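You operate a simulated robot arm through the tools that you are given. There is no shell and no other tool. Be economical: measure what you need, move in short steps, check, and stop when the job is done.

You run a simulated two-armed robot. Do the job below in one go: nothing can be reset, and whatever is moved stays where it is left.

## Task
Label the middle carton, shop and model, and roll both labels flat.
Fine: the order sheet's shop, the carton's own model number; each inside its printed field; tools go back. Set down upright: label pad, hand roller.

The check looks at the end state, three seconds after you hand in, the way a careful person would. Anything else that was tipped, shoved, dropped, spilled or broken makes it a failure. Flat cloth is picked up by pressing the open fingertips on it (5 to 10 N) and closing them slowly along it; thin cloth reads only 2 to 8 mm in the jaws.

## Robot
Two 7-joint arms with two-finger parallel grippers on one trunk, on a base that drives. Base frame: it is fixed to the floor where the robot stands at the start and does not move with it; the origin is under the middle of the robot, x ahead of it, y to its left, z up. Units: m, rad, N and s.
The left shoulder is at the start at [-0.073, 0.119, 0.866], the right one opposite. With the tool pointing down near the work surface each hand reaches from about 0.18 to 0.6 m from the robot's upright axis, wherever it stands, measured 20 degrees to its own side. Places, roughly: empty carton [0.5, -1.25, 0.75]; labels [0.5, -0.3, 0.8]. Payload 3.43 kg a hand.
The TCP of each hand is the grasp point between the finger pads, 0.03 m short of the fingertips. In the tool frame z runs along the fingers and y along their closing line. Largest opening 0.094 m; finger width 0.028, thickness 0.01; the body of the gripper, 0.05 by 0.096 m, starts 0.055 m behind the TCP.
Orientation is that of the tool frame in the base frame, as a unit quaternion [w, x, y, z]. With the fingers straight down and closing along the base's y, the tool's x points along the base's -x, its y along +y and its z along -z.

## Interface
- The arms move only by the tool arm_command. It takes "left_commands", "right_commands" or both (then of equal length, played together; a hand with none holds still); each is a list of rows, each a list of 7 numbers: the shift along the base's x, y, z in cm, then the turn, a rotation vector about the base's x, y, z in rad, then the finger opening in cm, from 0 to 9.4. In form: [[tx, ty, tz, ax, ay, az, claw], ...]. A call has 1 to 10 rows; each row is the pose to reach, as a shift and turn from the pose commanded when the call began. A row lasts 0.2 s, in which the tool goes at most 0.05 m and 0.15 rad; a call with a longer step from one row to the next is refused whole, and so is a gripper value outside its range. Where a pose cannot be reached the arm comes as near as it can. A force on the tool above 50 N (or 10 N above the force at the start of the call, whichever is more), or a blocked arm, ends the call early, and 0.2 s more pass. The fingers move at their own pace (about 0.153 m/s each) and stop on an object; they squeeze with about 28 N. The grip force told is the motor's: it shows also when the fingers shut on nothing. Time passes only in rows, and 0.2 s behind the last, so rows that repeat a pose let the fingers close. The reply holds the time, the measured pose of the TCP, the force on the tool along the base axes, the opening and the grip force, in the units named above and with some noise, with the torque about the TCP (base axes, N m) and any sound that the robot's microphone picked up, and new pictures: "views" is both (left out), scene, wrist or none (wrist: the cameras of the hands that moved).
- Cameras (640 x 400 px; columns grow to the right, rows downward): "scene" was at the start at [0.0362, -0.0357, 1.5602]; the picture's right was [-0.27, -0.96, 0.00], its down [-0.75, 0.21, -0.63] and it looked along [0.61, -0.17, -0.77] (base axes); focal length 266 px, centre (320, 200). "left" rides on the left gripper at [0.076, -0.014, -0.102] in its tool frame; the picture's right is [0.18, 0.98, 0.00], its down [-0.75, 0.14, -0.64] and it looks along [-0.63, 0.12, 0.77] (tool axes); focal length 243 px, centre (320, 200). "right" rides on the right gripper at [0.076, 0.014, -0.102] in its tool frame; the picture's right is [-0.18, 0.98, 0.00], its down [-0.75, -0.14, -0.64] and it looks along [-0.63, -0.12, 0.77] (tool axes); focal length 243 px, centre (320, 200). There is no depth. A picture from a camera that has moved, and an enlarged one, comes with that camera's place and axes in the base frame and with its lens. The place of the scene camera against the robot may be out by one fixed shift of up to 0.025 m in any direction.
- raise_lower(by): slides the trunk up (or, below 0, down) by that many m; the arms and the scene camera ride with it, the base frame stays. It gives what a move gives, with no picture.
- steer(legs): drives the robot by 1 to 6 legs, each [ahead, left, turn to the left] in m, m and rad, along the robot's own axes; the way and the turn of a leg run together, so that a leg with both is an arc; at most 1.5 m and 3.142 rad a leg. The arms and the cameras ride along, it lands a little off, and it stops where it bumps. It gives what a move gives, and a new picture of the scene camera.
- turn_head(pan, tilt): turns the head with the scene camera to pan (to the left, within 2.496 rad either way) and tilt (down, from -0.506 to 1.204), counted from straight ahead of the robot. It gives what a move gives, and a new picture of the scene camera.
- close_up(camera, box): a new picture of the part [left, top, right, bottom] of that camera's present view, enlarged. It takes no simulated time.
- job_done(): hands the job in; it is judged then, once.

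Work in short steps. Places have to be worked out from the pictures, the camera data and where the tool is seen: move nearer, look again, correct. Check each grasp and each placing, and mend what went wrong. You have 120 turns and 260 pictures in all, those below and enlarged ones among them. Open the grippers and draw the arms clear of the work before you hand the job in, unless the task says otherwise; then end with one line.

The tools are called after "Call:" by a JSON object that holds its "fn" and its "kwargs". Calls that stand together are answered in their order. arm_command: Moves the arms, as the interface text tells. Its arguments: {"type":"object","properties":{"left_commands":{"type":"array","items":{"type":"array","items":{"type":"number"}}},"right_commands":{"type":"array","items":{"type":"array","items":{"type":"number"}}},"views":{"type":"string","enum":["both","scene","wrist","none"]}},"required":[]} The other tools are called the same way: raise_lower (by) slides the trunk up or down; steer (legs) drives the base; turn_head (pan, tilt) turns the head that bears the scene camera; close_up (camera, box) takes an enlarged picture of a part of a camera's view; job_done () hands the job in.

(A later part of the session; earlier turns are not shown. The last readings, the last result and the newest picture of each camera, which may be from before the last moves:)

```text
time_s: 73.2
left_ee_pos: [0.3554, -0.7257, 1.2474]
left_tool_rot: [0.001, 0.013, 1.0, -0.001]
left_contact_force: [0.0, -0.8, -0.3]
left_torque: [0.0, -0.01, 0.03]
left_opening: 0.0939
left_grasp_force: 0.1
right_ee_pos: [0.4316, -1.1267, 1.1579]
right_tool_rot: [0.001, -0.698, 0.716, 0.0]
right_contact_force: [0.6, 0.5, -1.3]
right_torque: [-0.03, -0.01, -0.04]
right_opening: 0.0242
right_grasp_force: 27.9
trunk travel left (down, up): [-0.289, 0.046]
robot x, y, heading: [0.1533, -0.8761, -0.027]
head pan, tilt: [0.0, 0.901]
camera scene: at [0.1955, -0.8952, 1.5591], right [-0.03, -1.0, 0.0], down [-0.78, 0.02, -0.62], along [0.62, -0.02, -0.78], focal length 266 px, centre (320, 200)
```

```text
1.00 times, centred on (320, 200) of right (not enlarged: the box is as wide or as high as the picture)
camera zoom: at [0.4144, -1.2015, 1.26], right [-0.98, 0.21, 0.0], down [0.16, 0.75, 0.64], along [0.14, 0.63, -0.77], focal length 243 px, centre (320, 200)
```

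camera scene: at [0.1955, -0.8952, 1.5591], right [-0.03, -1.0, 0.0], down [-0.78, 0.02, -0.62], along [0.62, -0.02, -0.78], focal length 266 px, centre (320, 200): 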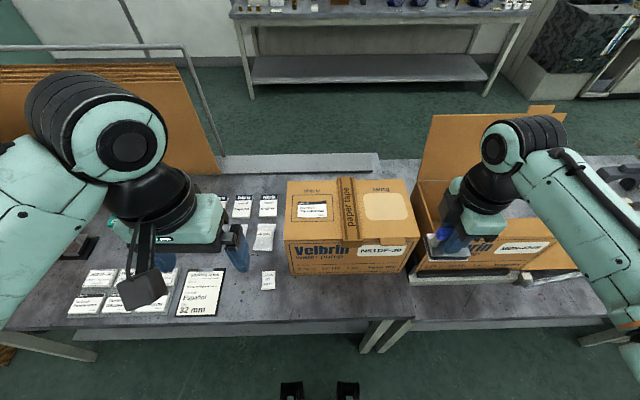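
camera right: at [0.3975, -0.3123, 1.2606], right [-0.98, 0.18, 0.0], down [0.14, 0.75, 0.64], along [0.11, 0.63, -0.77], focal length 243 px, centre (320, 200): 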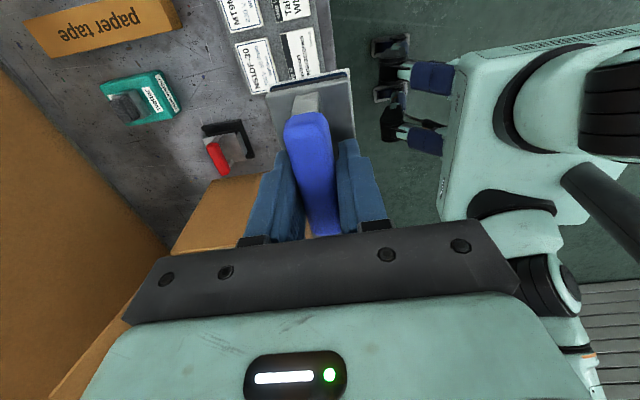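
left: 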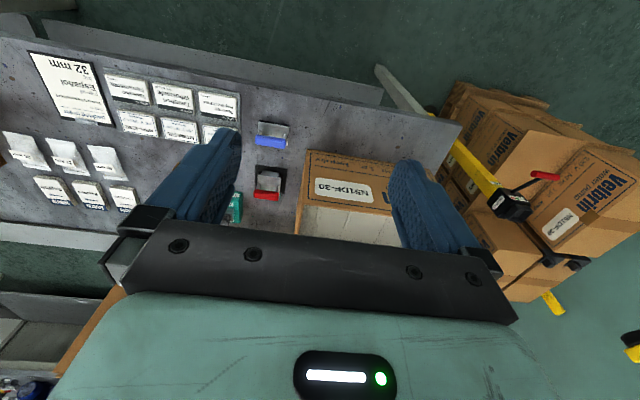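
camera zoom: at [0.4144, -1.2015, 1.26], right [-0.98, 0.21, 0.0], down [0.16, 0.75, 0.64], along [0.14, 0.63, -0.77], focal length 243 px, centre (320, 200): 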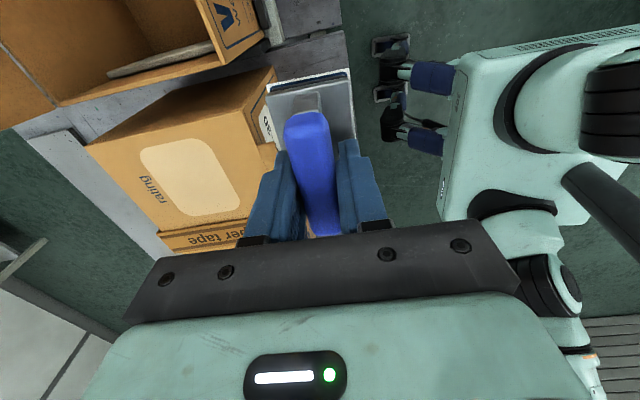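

Rating field centre ≈ (0.604, -1.067). Move over it, correcting yaw by +0.03 rad.

Call:
{"fn": "arm_command", "kwargs": {"right_commands": [[3, 1, 0, 0, 0, 0.03, 0], [6.5, 2, 0, 0, 0, 0.03, 0], [10, 3.5, 0, 0, 0, 0.03, 0], [13.5, 4.5, -1, 0, 0, 0.03, 0], [16, 5.5, -2, 0, 0, 0.03, 0], [17.2, 6, -3.5, 0, 0, 0.03, 0], [17.2, 6, -5.5, 0, 0, 0.03, 0], [17.2, 6, -6.5, 0, 0, 0.03, 0], [17.2, 6, -6.5, 0, 0, 0.03, 0]], "views": "wrist"}}

Call:
{"fn": "close_up", "kwargs": {"camera": "scene", "box": [330, 170, 450, 250]}}

Call:
{"fn": "close_up", "kwargs": {"camera": "right", "box": [150, 20, 450, 240]}}

```text
time_s: 75.2
left_ee_pos: [0.3554, -0.7265, 1.2464]
left_tool_rot: [0.0, 0.014, 1.0, -0.001]
left_contact_force: [0.2, -0.3, -0.5]
left_torque: [0.03, 0.04, -0.01]
left_opening: 0.094
left_grasp_force: 0.1
right_ee_pos: [0.6023, -1.0661, 1.0921]
right_tool_rot: [0.0, 0.708, -0.706, -0.001]
right_contact_force: [0.0, 0.0, -0.6]
right_torque: [-0.03, 0.02, 0.0]
right_opening: 0.0239
right_grasp_force: 27.8
trunk travel left (down, up): [-0.289, 0.046]
robot x, y, heading: [0.1531, -0.8794, -0.029]
head pan, tilt: [0.0, 0.901]
camera right: at [0.5888, -1.1423, 1.1945], right [-0.98, 0.18, 0.0], down [0.14, 0.75, 0.64], along [0.12, 0.63, -0.77], focal length 243 px, centre (320, 200)
```

right: 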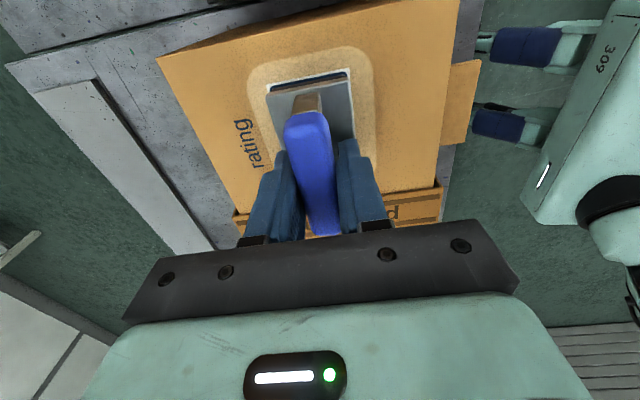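

```text
5.00 times, centred on (390, 210) of scene
camera zoom: at [0.1955, -0.8952, 1.5591], right [-0.03, -1.0, 0.0], down [-0.78, 0.02, -0.62], along [0.62, -0.02, -0.78], focal length 1332 px, centre (-30, 150)
```

zoom: 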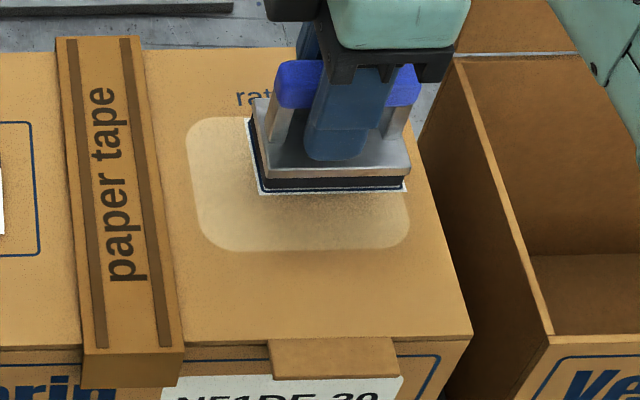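

```text
1.82 times, centred on (300, 130) of right
camera zoom: at [0.5888, -1.1423, 1.1945], right [-0.98, 0.18, 0.0], down [0.14, 0.75, 0.64], along [0.12, 0.63, -0.77], focal length 441 px, centre (356, 327)
```

zoom: 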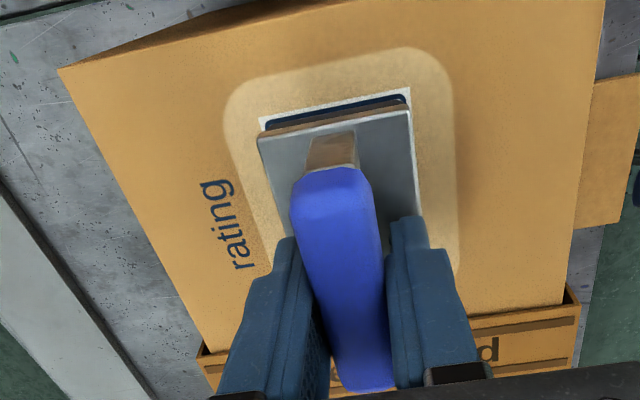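

Same small correction as before: (-6 mm, +9 mm), lower near the surface.

Call:
{"fn": "arm_command", "kwargs": {"right_commands": [[-0.3, 0.5, -0.5, 0, 0, 0, 0], [-0.6, 0.9, -1, 0, 0, 0, 0], [-0.6, 0.9, -1.5, 0, 0, 0, 0], [-0.6, 0.9, -1.5, 0, 0, 0, 0]], "views": "none"}}

Call:
{"fn": "close_up", "kwargs": {"camera": "scene", "box": [330, 170, 450, 250]}}

Call:
{"fn": "close_up", "kwargs": {"camera": "right", "box": [150, 20, 450, 240]}}

```text
time_s: 76.2
left_ee_pos: [0.355, -0.7267, 1.2473]
left_tool_rot: [0.0, 0.013, 1.0, -0.001]
left_contact_force: [0.2, 0.4, -0.8]
left_torque: [0.03, -0.02, 0.05]
left_opening: 0.0941
left_grasp_force: 0.1
right_ee_pos: [0.5972, -1.0559, 1.0778]
right_tool_rot: [0.0, 0.708, -0.707, 0.0]
right_contact_force: [-0.3, 0.3, -1.7]
right_torque: [0.01, -0.02, 0.0]
right_opening: 0.0241
right_grasp_force: 28.0
trunk travel left (down, up): [-0.289, 0.046]
robot x, y, heading: [0.1558, -0.8786, -0.031]
head pan, tilt: [0.0, 0.901]
```

```text
5.00 times, centred on (390, 210) of scene
camera zoom: at [0.1954, -0.8951, 1.5591], right [-0.03, -1.0, 0.0], down [-0.78, 0.02, -0.62], along [0.62, -0.02, -0.78], focal length 1332 px, centre (-30, 150)
```

zoom: 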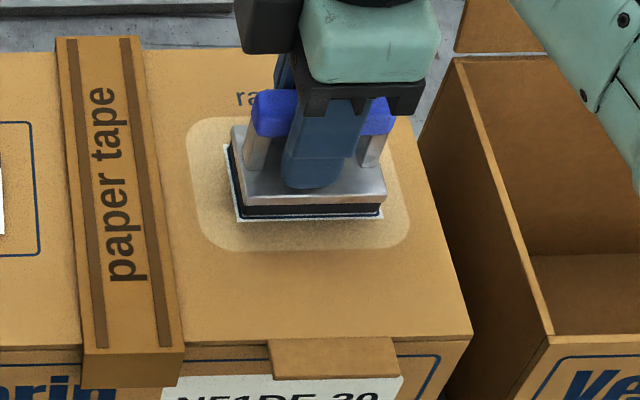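

```text
1.82 times, centred on (300, 130) of right
camera zoom: at [0.5827, -1.1327, 1.1807], right [-0.98, 0.18, 0.0], down [0.14, 0.75, 0.64], along [0.12, 0.63, -0.77], focal length 441 px, centre (356, 327)
```

zoom: 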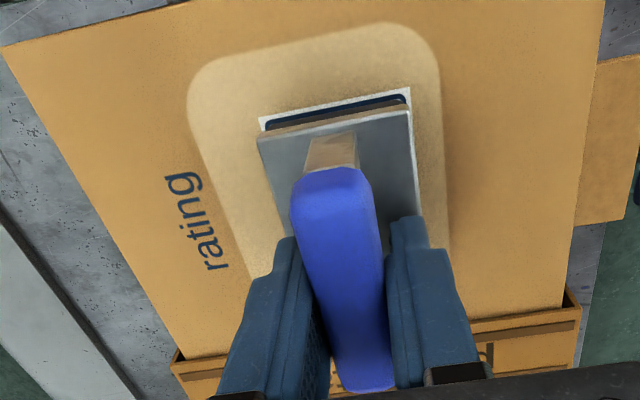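

Well centred; nudge +2 mm x and press.

Call:
{"fn": "arm_command", "kwargs": {"right_commands": [[0.2, 0.1, -0.3, 0, 0, 0, 0], [0.2, 0.1, -0.5, 0, 0, 0, 0], [0.2, 0.1, -0.7, 0, 0, 0, 0], [0.2, 0.1, -0.85, 0, 0, 0, 0], [0.2, 0.1, -0.85, 0, 0, 0, 0]], "views": "none"}}

```text
time_s: 77.4
left_ee_pos: [0.3556, -0.7262, 1.2472]
left_tool_rot: [0.0, 0.013, 1.0, -0.001]
left_contact_force: [-0.3, 0.6, -0.3]
left_torque: [0.01, -0.02, 0.04]
left_opening: 0.0941
left_grasp_force: 0.2
right_ee_pos: [0.5992, -1.0549, 1.0696]
right_tool_rot: [-0.001, 0.708, -0.707, -0.001]
right_contact_force: [-0.2, -0.7, -1.5]
right_torque: [0.02, 0.02, 0.01]
right_opening: 0.0237
right_grasp_force: 27.8
trunk travel left (down, up): [-0.289, 0.046]
robot x, y, heading: [0.1574, -0.8782, -0.027]
head pan, tilt: [0.0, 0.901]
```

Call:
{"fn": "arm_command", "kwargs": {"right_commands": [[0, 0, -0.2, 0, 0, 0, 0], [0, 0, -0.4, 0, 0, 0, 0], [0, 0, -0.55, 0, 0, 0, 0], [0, 0, -0.55, 0, 0, 0, 0]], "views": "none"}}

```text
time_s: 78.4
left_ee_pos: [0.3542, -0.7261, 1.2465]
left_tool_rot: [0.001, 0.013, 1.0, -0.001]
left_contact_force: [-0.2, 0.2, 0.1]
left_torque: [0.0, 0.0, 0.0]
left_opening: 0.0942
left_grasp_force: 0.1
right_ee_pos: [0.5987, -1.0555, 1.0667]
right_tool_rot: [-0.003, 0.708, -0.706, 0.002]
right_contact_force: [2.1, 0.1, 20.7]
right_torque: [-0.16, -0.02, 0.01]
right_opening: 0.024
right_grasp_force: 27.9
trunk travel left (down, up): [-0.289, 0.046]
robot x, y, heading: [0.1572, -0.8811, -0.028]
head pan, tilt: [0.0, 0.901]
```

20.7 N pressed. Lift off and look.

Call:
{"fn": "arm_command", "kwargs": {"right_commands": [[0, 0, 0.5, 0, 0, 0, 0], [0, 0, 2, 0, 0, 0, 0], [0, 0, 5, 0, 0, 0, 0], [0, 0, 8, 0, 0, 0, 0], [-3, -2, 10, 0, 0, 0, 0], [-6, -4, 10, 0, 0, 0, 0], [-10, -6, 10, 0, 0, 0, 0], [-14, -8, 10, 0, 0, 0, 0]], "views": "none"}}

Call:
{"fn": "close_up", "kwargs": {"camera": "scene", "box": [280, 165, 440, 265]}}

```text
time_s: 80.2
left_ee_pos: [0.3533, -0.7258, 1.2463]
left_tool_rot: [0.0, 0.014, 1.0, -0.001]
left_contact_force: [0.0, -0.2, -0.1]
left_torque: [-0.01, -0.01, 0.01]
left_opening: 0.0937
left_grasp_force: 0.0
right_ee_pos: [0.4563, -1.1341, 1.162]
right_tool_rot: [0.0, 0.708, -0.706, 0.0]
right_contact_force: [-1.1, -0.1, -1.6]
right_torque: [0.01, -0.05, 0.03]
right_opening: 0.0239
right_grasp_force: 27.7
trunk travel left (down, up): [-0.289, 0.046]
robot x, y, heading: [0.1518, -0.8796, -0.028]
head pan, tilt: [0.0, 0.901]
```

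```text
4.00 times, centred on (360, 215) of scene
camera zoom: at [0.1939, -0.8956, 1.5591], right [-0.03, -1.0, 0.0], down [-0.78, 0.02, -0.62], along [0.62, -0.02, -0.78], focal length 1066 px, centre (160, 140)
```

zoom: 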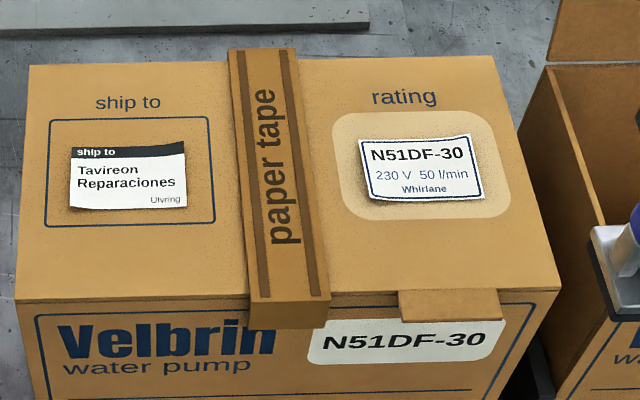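

Both labels are inside their fields. Now drive back to return the pad.

Call:
{"fn": "steer", "kwargs": {"legs": [[-0.03, 0.97, 0.028]]}}

Call:
{"fn": "close_up", "kwargs": {"camera": "scene", "box": [300, 180, 460, 310]}}

Call:
{"fn": "close_up", "kwargs": {"camera": "right", "box": [0, 0, 640, 400]}}

```text
time_s: 89.0
left_ee_pos: [0.3315, 0.2457, 1.2458]
left_tool_rot: [0.001, -0.001, 1.0, 0.0]
left_contact_force: [0.2, -0.4, 0.1]
left_torque: [0.01, -0.01, -0.01]
left_opening: 0.094
left_grasp_force: 0.0
right_ee_pos: [0.4469, -0.1603, 1.1612]
right_tool_rot: [0.0, 0.719, -0.695, -0.001]
right_contact_force: [0.1, -0.2, -0.2]
right_torque: [-0.01, 0.0, 0.01]
right_opening: 0.0244
right_grasp_force: 28.4
trunk travel left (down, up): [-0.289, 0.046]
robot x, y, heading: [0.1354, 0.0838, 0.001]
head pan, tilt: [0.0, 0.901]
camera scene: at [0.1767, 0.0711, 1.5591], right [0.0, -1.0, 0.0], down [-0.78, 0.0, -0.62], along [0.62, 0.0, -0.78], focal length 266 px, centre (320, 200)
```

scene: 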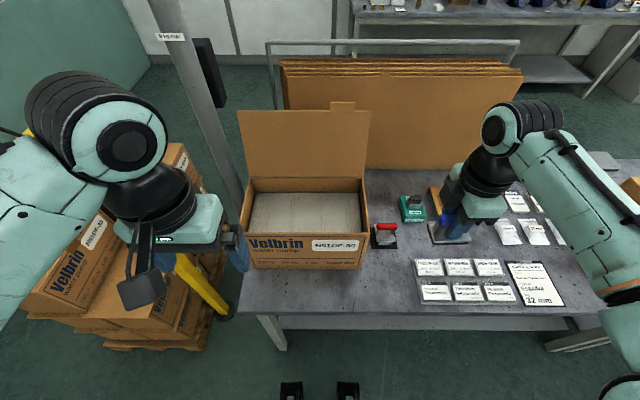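

```text
3.08 times, centred on (380, 245) of scene
camera zoom: at [0.1767, 0.0711, 1.5591], right [0.0, -1.0, 0.0], down [-0.78, 0.0, -0.62], along [0.62, 0.0, -0.78], focal length 820 px, centre (135, 62)
```

zoom: 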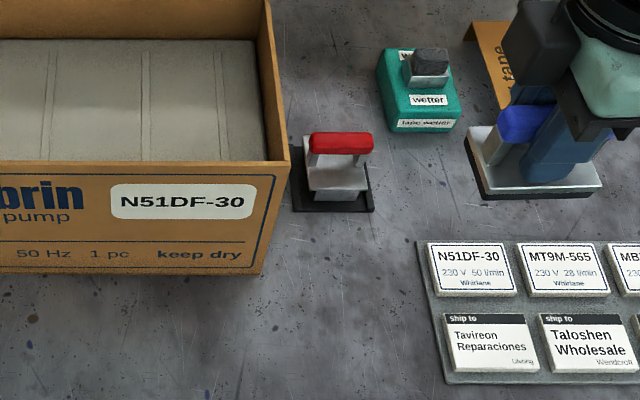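

```text
1.00 times, centred on (320, 200) of right (not enlarged: the box is as wide or as high as the picture)
camera zoom: at [0.4351, -0.2368, 1.2644], right [-0.99, 0.15, 0.0], down [0.12, 0.76, 0.64], along [0.1, 0.64, -0.77], focal length 243 px, centre (320, 200)
```

zoom: 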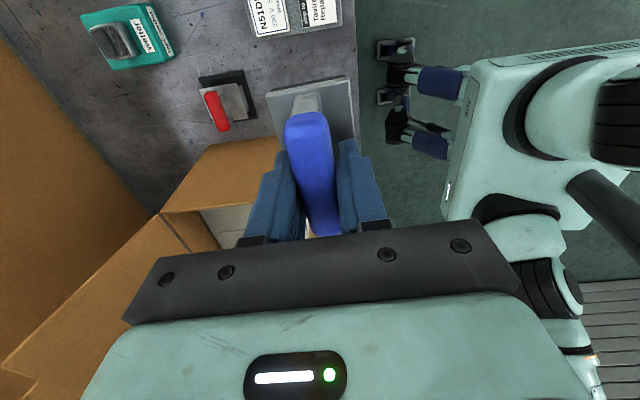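

Lower pad to hover above its home (0.480, -0.116), correcting yaw by -0.04.

Call:
{"fn": "arm_command", "kwargs": {"right_commands": [[1, 1.5, -3, 0, 0, -0.02, 0], [2, 3, -7, 0, 0, -0.04, 0], [3.3, 4.4, -11, 0, 0, -0.04, 0], [3.3, 4.4, -15, 0, 0, -0.04, 0], [3.3, 4.4, -19, 0, 0, -0.04, 0], [3.3, 4.4, -23, 0, 0, -0.04, 0], [3.3, 4.4, -26.5, 0, 0, -0.04, 0], [3.3, 4.4, -28.5, 0, 0, -0.04, 0], [3.3, 4.4, -28.5, 0, 0, -0.04, 0]], "views": "wrist"}}

Call:
{"fn": "close_up", "kwargs": {"camera": "scene", "box": [340, 200, 460, 290]}}

```text
time_s: 91.0
left_ee_pos: [0.3314, 0.245, 1.2465]
left_tool_rot: [0.0, -0.001, 1.0, -0.001]
left_contact_force: [0.6, 0.4, 0.4]
left_torque: [-0.03, -0.01, -0.03]
left_opening: 0.0937
left_grasp_force: 0.0
right_ee_pos: [0.48, -0.1157, 0.8766]
right_tool_rot: [0.001, -0.704, 0.71, 0.001]
right_contact_force: [0.3, -0.2, -0.8]
right_torque: [0.01, 0.0, -0.01]
right_opening: 0.0238
right_grasp_force: 28.3
trunk travel left (down, up): [-0.289, 0.046]
robot x, y, heading: [0.136, 0.0872, 0.006]
head pan, tilt: [0.0, 0.901]
camera right: at [0.4651, -0.1921, 0.9792], right [-0.98, 0.19, 0.0], down [0.15, 0.75, 0.64], along [0.12, 0.63, -0.77], focal length 243 px, centre (320, 200)
```

right: 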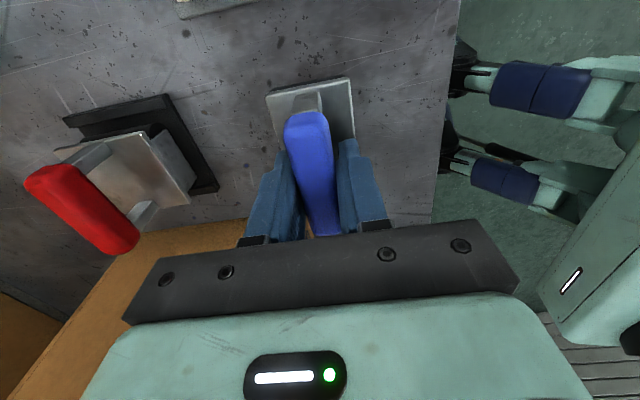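

```text
4.44 times, centred on (400, 245) of scene
camera zoom: at [0.1766, 0.0712, 1.5591], right [0.0, -1.0, 0.0], down [-0.78, 0.0, -0.62], along [0.62, 0.0, -0.78], focal length 1184 px, centre (-36, 0)
```

zoom: 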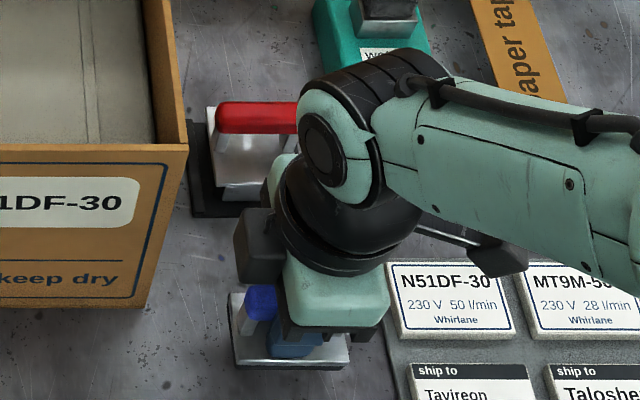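

Lower to the table until light contact.

Call:
{"fn": "arm_command", "kwargs": {"right_commands": [[0, 0, -0.6, 0, 0, 0, 0], [0, 0, -1.2, 0, 0, 0, 0], [0, 0, -1.7, 0, 0, 0, 0], [0, 0, -1.9, 0, 0, 0, 0], [0, 0, -1.9, 0, 0, 0, 0]], "views": "none"}}

```text
time_s: 92.2
left_ee_pos: [0.3315, 0.246, 1.2456]
left_tool_rot: [0.0, -0.002, 1.0, -0.001]
left_contact_force: [0.3, 0.2, 0.1]
left_torque: [-0.01, 0.0, -0.02]
left_opening: 0.0938
left_grasp_force: 0.0
right_ee_pos: [0.4799, -0.1165, 0.8574]
right_tool_rot: [0.001, -0.704, 0.71, 0.0]
right_contact_force: [-0.7, -0.7, -1.7]
right_torque: [0.03, -0.03, 0.0]
right_opening: 0.024
right_grasp_force: 28.3
trunk travel left (down, up): [-0.289, 0.046]
robot x, y, heading: [0.1389, 0.0904, 0.004]
head pan, tilt: [0.0, 0.901]
```

Call:
{"fn": "arm_command", "kwargs": {"right_commands": [[0, 0, -0.15, 0, 0, 0, 0], [0, 0, -0.3, 0, 0, 0, 0], [0, 0, -0.4, 0, 0, 0, 0], [0, 0, -0.4, 0, 0, 0, 0]], "views": "none"}}

```text
time_s: 93.2
left_ee_pos: [0.331, 0.2458, 1.245]
left_tool_rot: [0.0, -0.002, 1.0, -0.001]
left_contact_force: [0.6, 0.0, 0.7]
left_torque: [-0.01, -0.02, -0.02]
left_opening: 0.094
left_grasp_force: 0.0
right_ee_pos: [0.4788, -0.1162, 0.8536]
right_tool_rot: [0.001, -0.704, 0.71, 0.001]
right_contact_force: [-0.5, 0.2, -1.2]
right_torque: [-0.01, 0.01, -0.01]
right_opening: 0.0239
right_grasp_force: 27.7
trunk travel left (down, up): [-0.289, 0.046]
robot x, y, heading: [0.1416, 0.0878, 0.003]
head pan, tilt: [0.0, 0.901]
```

Call:
{"fn": "arm_command", "kwargs": {"right_commands": [[0, 0, -0.15, 0, 0, 0, 0], [0, 0, -0.3, 0, 0, 0, 0], [0, 0, -0.4, 0, 0, 0, 0], [0, 0, -0.4, 0, 0, 0, 0]], "views": "wrist"}}

Call:
{"fn": "close_up", "kwargs": {"camera": "scene", "box": [380, 240, 430, 280]}}

```text
time_s: 94.2
left_ee_pos: [0.33, 0.2458, 1.2462]
left_tool_rot: [0.001, -0.002, 1.0, -0.001]
left_contact_force: [-0.2, 0.8, -0.2]
left_torque: [-0.02, 0.0, 0.01]
left_opening: 0.094
left_grasp_force: 0.1
right_ee_pos: [0.4796, -0.1158, 0.8519]
right_tool_rot: [0.003, -0.705, 0.709, -0.001]
right_contact_force: [-2.9, -1.8, 21.9]
right_torque: [0.06, 0.05, 0.02]
right_opening: 0.0239
right_grasp_force: 28.1
trunk travel left (down, up): [-0.289, 0.046]
robot x, y, heading: [0.1387, 0.0879, 0.0]
head pan, tilt: [0.0, 0.901]
camera right: at [0.4641, -0.1922, 0.9542], right [-0.98, 0.19, 0.0], down [0.14, 0.75, 0.64], along [0.13, 0.63, -0.77], focal length 243 px, centre (320, 200)
```

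right: 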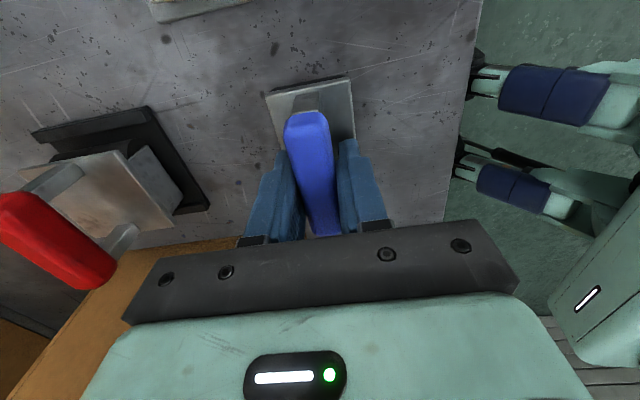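

```text
10.00 times, centred on (405, 260) of scene
camera zoom: at [0.1749, 0.0715, 1.5593], right [0.0, -1.0, 0.0], down [-0.78, 0.0, -0.62], along [0.62, 0.0, -0.78], focal length 2664 px, centre (-530, -400)
```

zoom: 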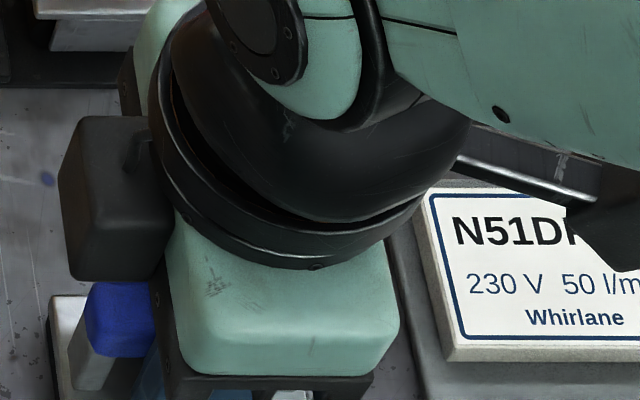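

Pad rests on the table. Ease pressure, open, and rise.

Call:
{"fn": "arm_command", "kwargs": {"right_commands": [[0, 0, 0.25, 0, 0, 0, 0], [0, 0, 0.25, 0, 0, 0, 3], [0, 0, 0.25, 0, 0, 0, 6], [0, 0, 0.25, 0, 0, 0, 9.4], [0, 0, 0.25, 0, 0, 0, 9.4], [0, 0, 3, 0, 0, 0, 9.4], [0, 0, 7, 0, 0, 0, 9.4], [0, 0, 11, 0, 0, 0, 9.4]]}}

Call:
{"fn": "close_up", "kwargs": {"camera": "scene", "box": [340, 200, 460, 290]}}

Call:
{"fn": "close_up", "kwargs": {"camera": "right", "box": [110, 60, 370, 240]}}

```text
time_s: 96.0
left_ee_pos: [0.3319, 0.245, 1.2461]
left_tool_rot: [0.0, -0.002, 1.0, -0.001]
left_contact_force: [0.4, -0.4, 1.1]
left_torque: [-0.01, -0.02, -0.01]
left_opening: 0.0942
left_grasp_force: 0.0
right_ee_pos: [0.4798, -0.1172, 0.9604]
right_tool_rot: [0.0, -0.705, 0.709, 0.001]
right_contact_force: [0.0, 0.3, -0.9]
right_torque: [0.02, 0.01, 0.03]
right_opening: 0.0939
right_grasp_force: 0.1
trunk travel left (down, up): [-0.289, 0.046]
robot x, y, heading: [0.1385, 0.0836, 0.006]
head pan, tilt: [0.0, 0.901]
camera scene: at [0.1763, 0.0713, 1.5591], right [0.0, -1.0, 0.0], down [-0.78, 0.0, -0.62], along [0.62, 0.0, -0.78], focal length 266 px, centre (320, 200)
camera right: at [0.4651, -0.1935, 1.0631], right [-0.98, 0.19, 0.0], down [0.15, 0.75, 0.64], along [0.12, 0.63, -0.77], focal length 243 px, centre (320, 200)
```

scene: 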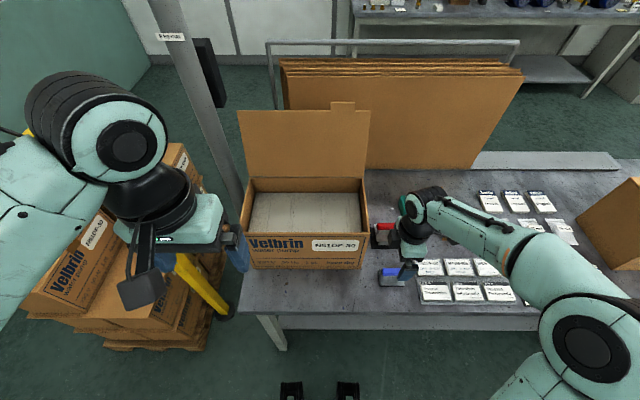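
right: 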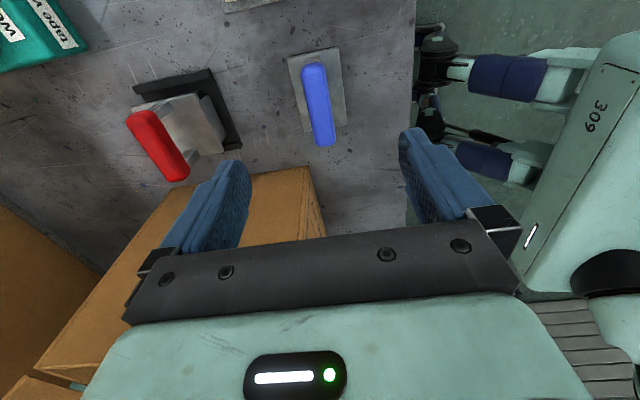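

```text
4.44 times, centred on (400, 245) of scene
camera zoom: at [0.1763, 0.0713, 1.5591], right [0.0, -1.0, 0.0], down [-0.78, 0.0, -0.62], along [0.62, 0.0, -0.78], focal length 1184 px, centre (-36, 0)
```

zoom: 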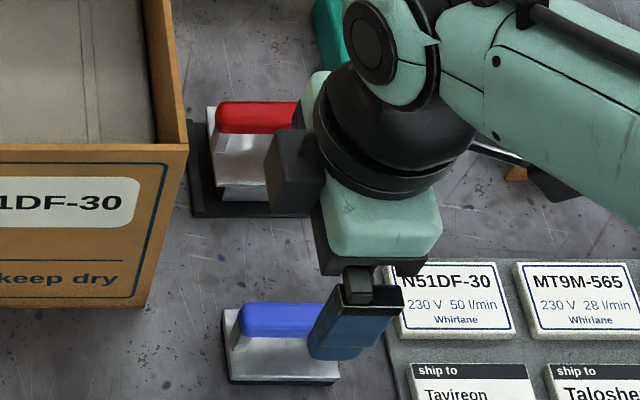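

```text
2.22 times, centred on (240, 150) of right
camera zoom: at [0.4651, -0.1935, 1.0631], right [-0.98, 0.19, 0.0], down [0.15, 0.75, 0.64], along [0.12, 0.63, -0.77], focal length 539 px, centre (498, 311)
```

zoom: 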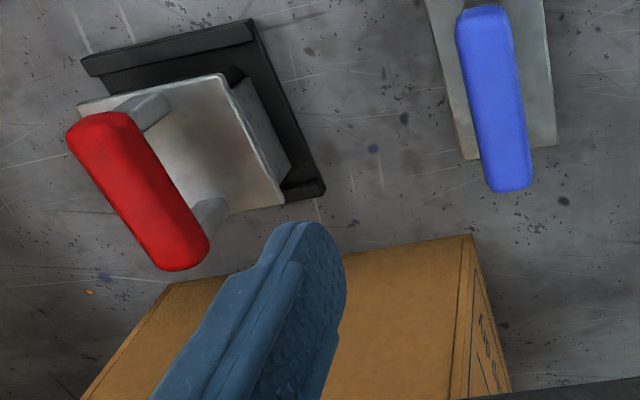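

Pad is back, upright. Roller handle triangulated at (0.617, -0.125, 0.877), parallel to y. Move above it.

Call:
{"fn": "arm_command", "kwargs": {"right_commands": [[4, -0.3, 1, 0, 0, 0, 9.4], [8, -0.6, 1, 0, 0, 0, 9.4], [12, -0.8, 1, 0, 0, 0, 9.4], [13.7, -0.8, 1, 0, 0, 0, 9.4], [13.7, -0.8, -1, 0, 0, 0, 9.4], [13.7, -0.8, -2, 0, 0, 0, 9.4]], "views": "wrist"}}

Call:
{"fn": "close_up", "kwargs": {"camera": "scene", "box": [340, 190, 460, 280]}}

Call:
{"fn": "close_up", "kwargs": {"camera": "right", "box": [220, 60, 420, 240]}}

```text
time_s: 97.4
left_ee_pos: [0.3323, 0.2449, 1.2464]
left_tool_rot: [0.0, -0.002, 1.0, -0.001]
left_contact_force: [0.5, 0.8, 0.3]
left_torque: [0.01, 0.01, -0.01]
left_opening: 0.0939
left_grasp_force: 0.1
right_ee_pos: [0.6172, -0.1225, 0.9402]
right_tool_rot: [0.001, -0.704, 0.71, 0.0]
right_contact_force: [-0.7, -0.2, -0.8]
right_torque: [0.01, -0.02, 0.0]
right_opening: 0.0941
right_grasp_force: 0.1
trunk travel left (down, up): [-0.289, 0.046]
robot x, y, heading: [0.1359, 0.0862, 0.009]
head pan, tilt: [0.0, 0.901]
camera right: at [0.602, -0.1997, 1.0433], right [-0.98, 0.19, 0.0], down [0.15, 0.75, 0.64], along [0.12, 0.63, -0.77], focal length 243 px, centre (320, 200)
```

right: 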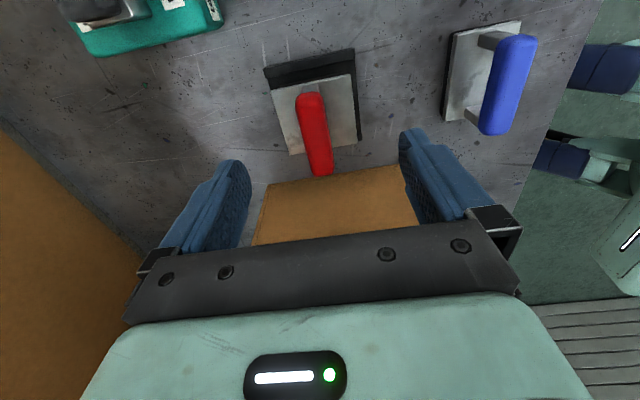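

```text
4.44 times, centred on (400, 235) of scene
camera zoom: at [0.1768, 0.0712, 1.5591], right [0.0, -1.0, 0.0], down [-0.78, 0.0, -0.62], along [0.62, 0.0, -0.78], focal length 1184 px, centre (-36, 44)
```

zoom: 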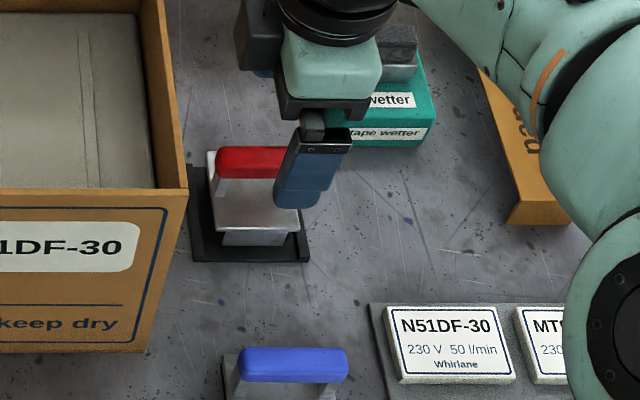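

```text
2.22 times, centred on (320, 150) of right
camera zoom: at [0.602, -0.1997, 1.0433], right [-0.98, 0.19, 0.0], down [0.15, 0.75, 0.64], along [0.12, 0.63, -0.77], focal length 539 px, centre (320, 311)
```

zoom: 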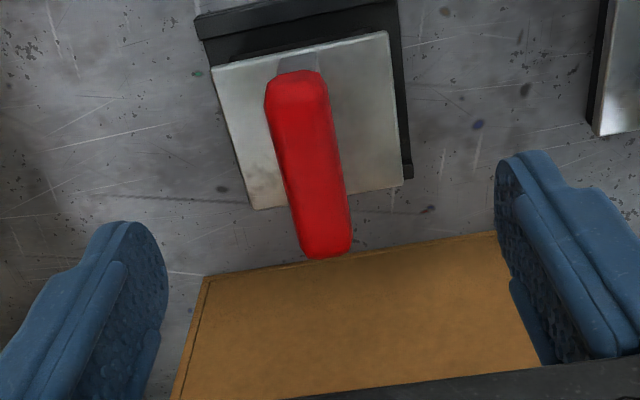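

Aligned. Handle z≈0.878, plate top ≈0.843, so grip with TCP at z≈0.884.

Call:
{"fn": "arm_command", "kwargs": {"right_commands": [[0.3, -0.2, -2, 0, 0, 0, 9.4], [0.3, -0.2, -4, 0, 0, 0, 9.4], [0.3, -0.2, -5.6, 0, 0, 0, 9.4], [0.3, -0.2, -5.6, 0, 0, 0, 6], [0.3, -0.2, -5.6, 0, 0, 0, 3], [0.3, -0.2, -5.6, 0, 0, 0, 0], [0.3, -0.2, -5.6, 0, 0, 0, 0], [0.3, -0.2, -5.6, 0, 0, 0, 0]], "views": "wrist"}}

Call:
{"fn": "close_up", "kwargs": {"camera": "scene", "box": [360, 200, 440, 260]}}

```text
time_s: 99.2
left_ee_pos: [0.3312, 0.2449, 1.2459]
left_tool_rot: [0.0, -0.002, 1.0, -0.002]
left_contact_force: [0.2, 0.3, -0.2]
left_torque: [0.01, 0.01, 0.0]
left_opening: 0.0939
left_grasp_force: 0.0
right_ee_pos: [0.619, -0.1264, 0.8839]
right_tool_rot: [0.0, -0.704, 0.71, 0.0]
right_contact_force: [0.5, 0.1, 0.1]
right_torque: [0.0, 0.04, 0.04]
right_opening: 0.0242
right_grasp_force: 28.2
trunk travel left (down, up): [-0.289, 0.046]
robot x, y, heading: [0.14, 0.0876, 0.003]
head pan, tilt: [0.0, 0.901]
camera right: at [0.6055, -0.2017, 0.9863], right [-0.98, 0.19, 0.0], down [0.15, 0.75, 0.64], along [0.12, 0.63, -0.77], focal length 243 px, centre (320, 200)
```

right: 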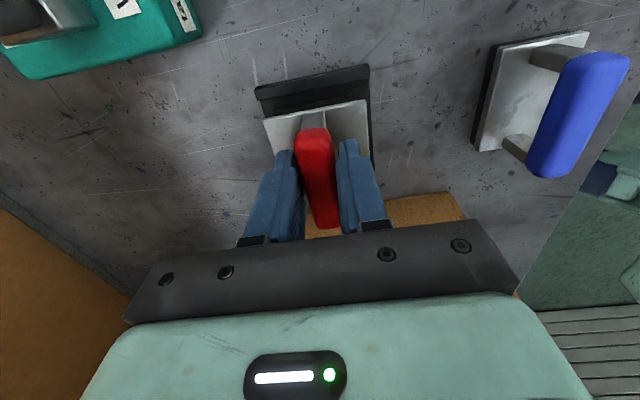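

```text
6.67 times, centred on (400, 230) of scene
camera zoom: at [0.1768, 0.0711, 1.5591], right [0.0, -1.0, 0.0], down [-0.78, 0.0, -0.62], along [0.62, 0.0, -0.78], focal length 1776 px, centre (-213, 0)
```

zoom: 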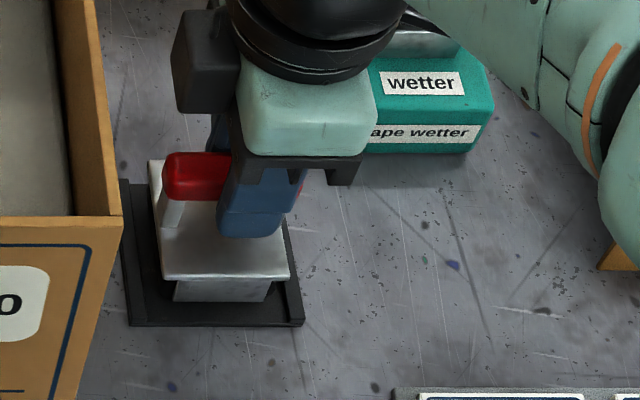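

Gripped (24 mm). Home TCP (0.619, -0.126, 0.884). Lift straight up and inspect.

Call:
{"fn": "arm_command", "kwargs": {"right_commands": [[0, 0, 1, 0, 0, 0, 0], [0, 0, 2.5, 0, 0, 0, 0], [0, 0, 5, 0, 0, 0, 0], [0, 0, 9, 0, 0, 0, 0], [0, 0, 13, 0, 0, 0, 0], [-4, 0, 17, 0, 0, 0, 0], [-8, -3, 21, 0, 0, 0, 0], [-12, -6, 25, 0, 0, 0, 0], [-16, -9, 27, 0, 0, 0, 0], [-16, -9, 27, 0, 0, 0, 0]]}}

Call:
{"fn": "close_up", "kwargs": {"camera": "scene", "box": [360, 190, 500, 290]}}

```text
refused: row 6 steps farther than a row can; nothing moved
```

```text
4.00 times, centred on (430, 240) of scene
camera zoom: at [0.1768, 0.0711, 1.5591], right [0.0, -1.0, 0.0], down [-0.78, 0.0, -0.62], along [0.62, 0.0, -0.78], focal length 1066 px, centre (-120, 40)
```

zoom: 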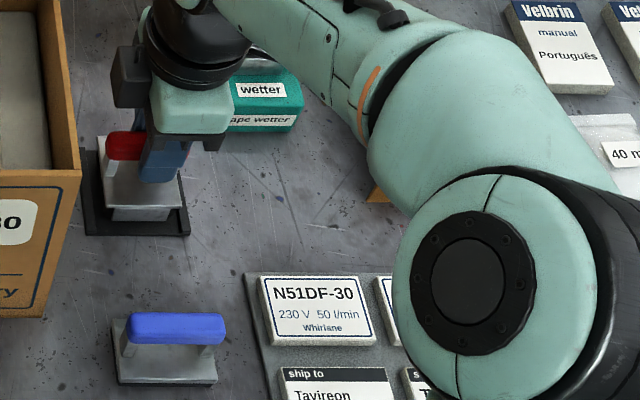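

Retry with smaller steps.

Call:
{"fn": "arm_command", "kwargs": {"right_commands": [[0, 0, 1, 0, 0, 0, 0], [0, 0, 2.5, 0, 0, 0, 0], [0, 0, 5, 0, 0, 0, 0], [0, 0, 9, 0, 0, 0, 0], [0, 0, 13, 0, 0, 0, 0], [-3, 0, 16, 0, 0, 0, 0], [-6, -2, 19, 0, 0, 0, 0], [-9, -4, 22, 0, 0, 0, 0], [-12, -6, 25, 0, 0, 0, 0], [-15, -8, 28, 0, 0, 0, 0]]}}

Call:
{"fn": "close_up", "kwargs": {"camera": "scene", "box": [360, 190, 500, 290]}}

```text
time_s: 101.4
left_ee_pos: [0.3311, 0.2447, 1.2468]
left_tool_rot: [0.0, -0.002, 1.0, -0.001]
left_contact_force: [-0.2, -0.4, 0.6]
left_torque: [-0.01, -0.03, 0.01]
left_opening: 0.0939
left_grasp_force: 0.1
right_ee_pos: [0.4677, -0.206, 1.1643]
right_tool_rot: [0.0, -0.705, 0.709, 0.0]
right_contact_force: [1.1, 0.6, -1.9]
right_torque: [0.01, 0.0, 0.01]
right_opening: 0.0242
right_grasp_force: 28.0
trunk travel left (down, up): [-0.289, 0.046]
robot x, y, heading: [0.1375, 0.0901, 0.006]
head pan, tilt: [0.0, 0.901]
camera scene: at [0.1755, 0.0707, 1.5591], right [0.0, -1.0, 0.0], down [-0.78, 0.0, -0.62], along [0.62, 0.0, -0.78], focal length 266 px, centre (320, 200)
camera right: at [0.453, -0.2827, 1.268], right [-0.98, 0.19, 0.0], down [0.15, 0.75, 0.64], along [0.12, 0.63, -0.77], focal length 243 px, centre (320, 200)
```

scene: 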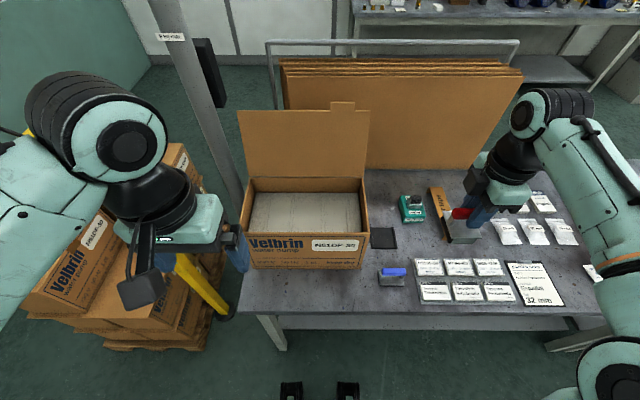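
right: 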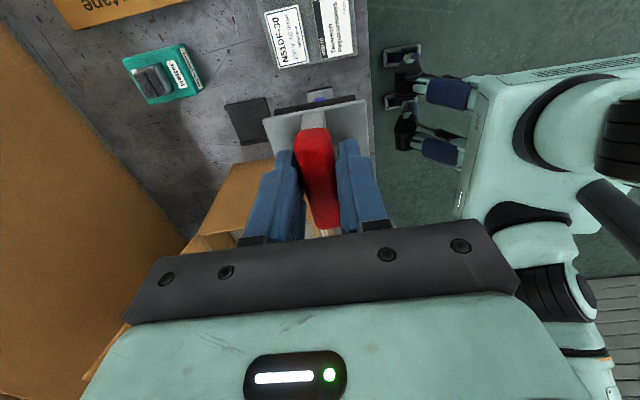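

```text
4.00 times, centred on (430, 240) of scene
camera zoom: at [0.1755, 0.0707, 1.5591], right [0.0, -1.0, 0.0], down [-0.78, 0.0, -0.62], along [0.62, 0.0, -0.78], focal length 1066 px, centre (-120, 40)
```

zoom: 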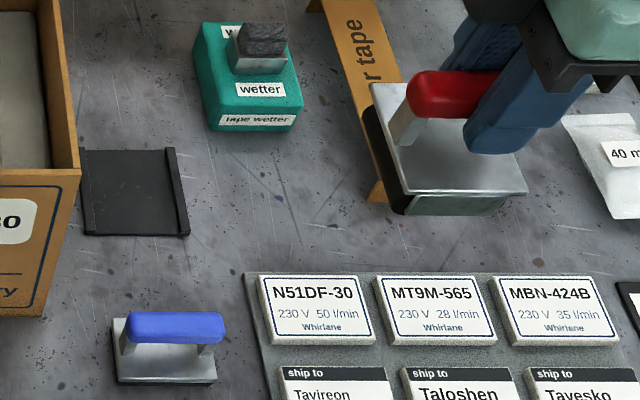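

The roller's axis runs along x, so it rolls along y; the tray stays put. Drive to the carton.

Call:
{"fn": "steer", "kwargs": {"legs": [[0.02, -0.85, 0]]}}

Call:
{"fn": "close_up", "kwargs": {"camera": "scene", "box": [290, 160, 470, 270]}}

Call:
{"fn": "close_up", "kwargs": {"camera": "right", "box": [0, 0, 640, 400]}}

```text
time_s: 109.2
left_ee_pos: [0.3535, -0.6033, 1.246]
left_tool_rot: [-0.001, 0.0, 1.0, -0.001]
left_contact_force: [0.2, -0.3, 0.6]
left_torque: [-0.01, 0.0, -0.03]
left_opening: 0.0939
left_grasp_force: 0.1
right_ee_pos: [0.4895, -1.0557, 1.1656]
right_tool_rot: [0.0, -0.703, 0.711, 0.0]
right_contact_force: [0.2, -0.4, -1.8]
right_torque: [-0.01, 0.01, 0.03]
right_opening: 0.0239
right_grasp_force: 27.9
trunk travel left (down, up): [-0.289, 0.046]
robot x, y, heading: [0.1569, -0.7631, -0.003]
head pan, tilt: [0.0, 0.901]
camera scene: at [0.1984, -0.7774, 1.5591], right [0.0, -1.0, 0.0], down [-0.78, 0.0, -0.62], along [0.62, 0.0, -0.78], focal length 266 px, centre (320, 200)
```

scene: 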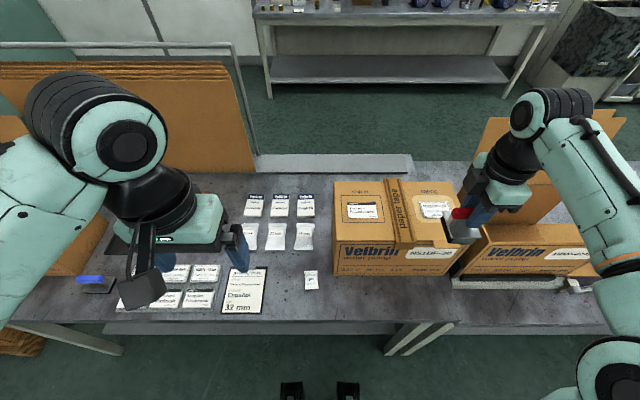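

```text
3.56 times, centred on (380, 215) of scene
camera zoom: at [0.1984, -0.7774, 1.5591], right [0.0, -1.0, 0.0], down [-0.78, 0.0, -0.62], along [0.62, 0.0, -0.78], focal length 947 px, centre (107, 147)
```

zoom: 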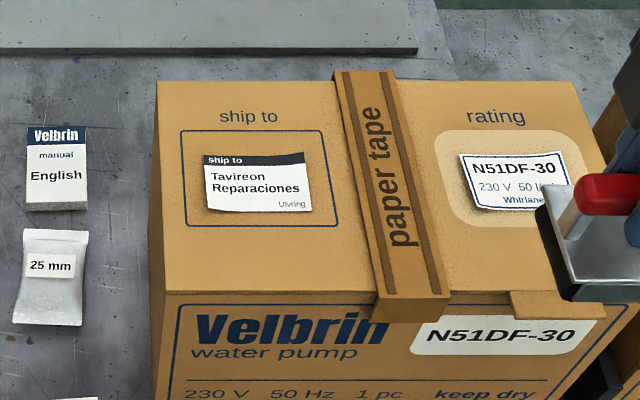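

```text
1.00 times, centred on (320, 200) of right (not enlarged: the box is as wide or as high as the picture)
camera zoom: at [0.4748, -1.1318, 1.2675], right [-0.98, 0.19, 0.0], down [0.15, 0.75, 0.64], along [0.13, 0.63, -0.77], focal length 243 px, centre (320, 200)
```

zoom: 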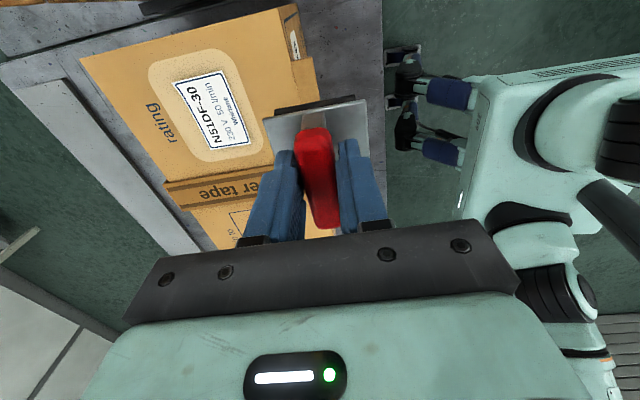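

Rating label centre ≈ (0.602, -1.062). Move the roller above it.

Call:
{"fn": "arm_command", "kwargs": {"right_commands": [[4, -0.2, 0, 0, 0, 0, 0], [8, -0.4, 0, 0, 0, 0, 0], [11.3, -0.6, -1, 0, 0, 0, 0], [11.3, -0.6, -3, 0, 0, 0, 0], [11.3, -0.6, -5, 0, 0, 0, 0], [11.3, -0.6, -5.5, 0, 0, 0, 0], [11.3, -0.6, -5.5, 0, 0, 0, 0]], "views": "none"}}

Call:
{"fn": "close_up", "kwargs": {"camera": "scene", "box": [370, 170, 490, 250]}}

Call:
{"fn": "close_up", "kwargs": {"camera": "right", "box": [150, 20, 450, 240]}}

```text
time_s: 110.8
left_ee_pos: [0.3544, -0.6041, 1.2461]
left_tool_rot: [-0.001, 0.0, 1.0, -0.001]
left_contact_force: [0.0, -0.2, -0.4]
left_torque: [-0.02, -0.02, 0.01]
left_opening: 0.0942
left_grasp_force: 0.0
right_ee_pos: [0.6036, -1.0608, 1.1092]
right_tool_rot: [0.001, -0.703, 0.711, 0.001]
right_contact_force: [-0.5, 0.0, -0.7]
right_torque: [0.01, 0.03, -0.01]
right_opening: 0.0239
right_grasp_force: 28.0
trunk travel left (down, up): [-0.289, 0.046]
robot x, y, heading: [0.1624, -0.7597, 0.002]
head pan, tilt: [0.0, 0.901]
```

```text
5.00 times, centred on (430, 210) of scene
camera zoom: at [0.1983, -0.7774, 1.5591], right [0.0, -1.0, 0.0], down [-0.78, 0.0, -0.62], along [0.62, 0.0, -0.78], focal length 1332 px, centre (-230, 150)
```

zoom: 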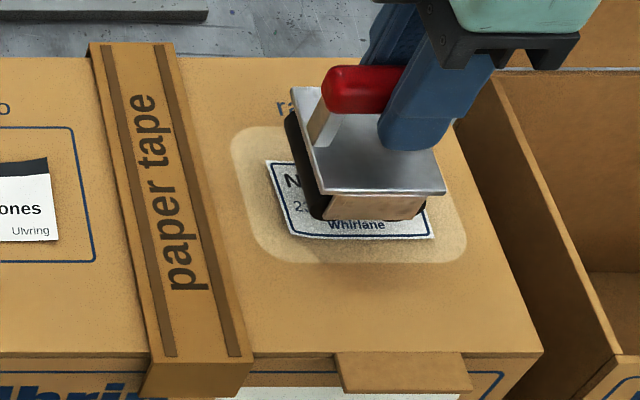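

```text
1.82 times, centred on (300, 130) of right
camera zoom: at [0.5883, -1.1378, 1.2117], right [-0.98, 0.2, 0.0], down [0.15, 0.75, 0.64], along [0.13, 0.63, -0.77], focal length 441 px, centre (356, 327)
```

zoom: 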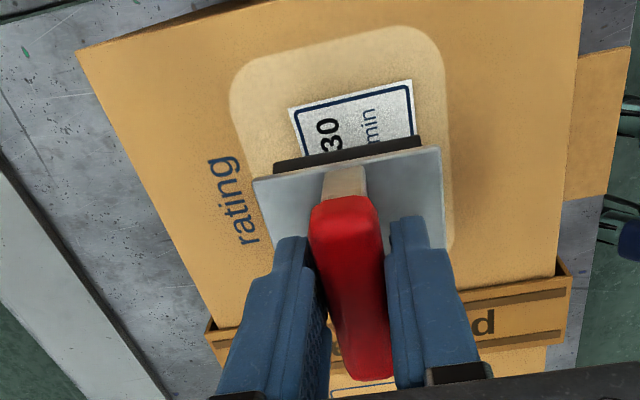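

Roller aligned in x over the label. Lower to contact in small steps.

Call:
{"fn": "arm_command", "kwargs": {"right_commands": [[0, 0, -0.5, 0, 0, 0, 0], [0, 0, -1, 0, 0, 0, 0], [0, 0, -1.3, 0, 0, 0, 0], [0, 0, -1.5, 0, 0, 0, 0], [0, 0, -1.5, 0, 0, 0, 0]], "views": "none"}}

Call:
{"fn": "close_up", "kwargs": {"camera": "scene", "box": [370, 170, 490, 250]}}

```text
time_s: 112.0
left_ee_pos: [0.3543, -0.6024, 1.2453]
left_tool_rot: [0.0, 0.001, 1.0, -0.001]
left_contact_force: [0.2, -0.9, -0.1]
left_torque: [0.0, 0.0, -0.03]
left_opening: 0.0939
left_grasp_force: 0.0
right_ee_pos: [0.6035, -1.0618, 1.0941]
right_tool_rot: [0.001, -0.703, 0.711, 0.0]
right_contact_force: [0.3, 0.7, -1.4]
right_torque: [-0.06, 0.03, 0.0]
right_opening: 0.024
right_grasp_force: 28.2
trunk travel left (down, up): [-0.289, 0.046]
robot x, y, heading: [0.1602, -0.7632, 0.0]
head pan, tilt: [0.0, 0.901]
```

```text
5.00 times, centred on (430, 210) of scene
camera zoom: at [0.1985, -0.7773, 1.5591], right [0.0, -1.0, 0.0], down [-0.78, 0.0, -0.62], along [0.62, 0.0, -0.78], focal length 1332 px, centre (-230, 150)
```

zoom: 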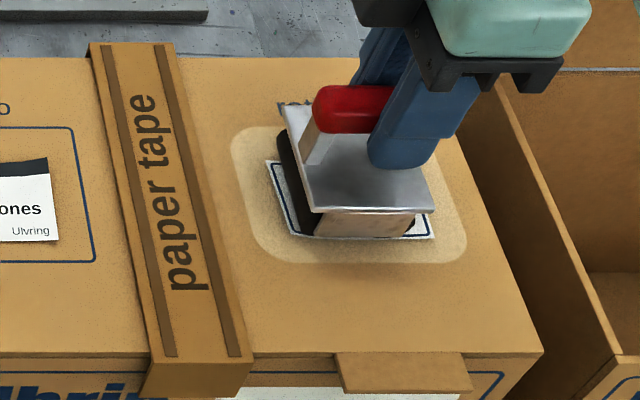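

Call:
{"fn": "arm_command", "kwargs": {"right_commands": [[-0.15, 0, -0.2, 0, 0, 0, 0], [-0.15, 0, -0.4, 0, 0, 0, 0], [-0.15, 0, -0.55, 0, 0, 0, 0], [-0.15, 0, -0.55, 0, 0, 0, 0]], "views": "none"}}

```text
time_s: 113.0
left_ee_pos: [0.3539, -0.6035, 1.2463]
left_tool_rot: [0.0, 0.0, 1.0, 0.0]
left_contact_force: [-0.4, 0.1, 0.0]
left_torque: [-0.02, 0.0, -0.02]
left_opening: 0.0941
left_grasp_force: 0.0
right_ee_pos: [0.6008, -1.0613, 1.0911]
right_tool_rot: [0.002, -0.704, 0.711, -0.001]
right_contact_force: [7.2, -0.5, 20.5]
right_torque: [0.02, -0.05, -0.05]
right_opening: 0.0243
right_grasp_force: 28.0
trunk travel left (down, up): [-0.289, 0.046]
robot x, y, heading: [0.162, -0.7635, -0.002]
head pan, tilt: [0.0, 0.901]
```

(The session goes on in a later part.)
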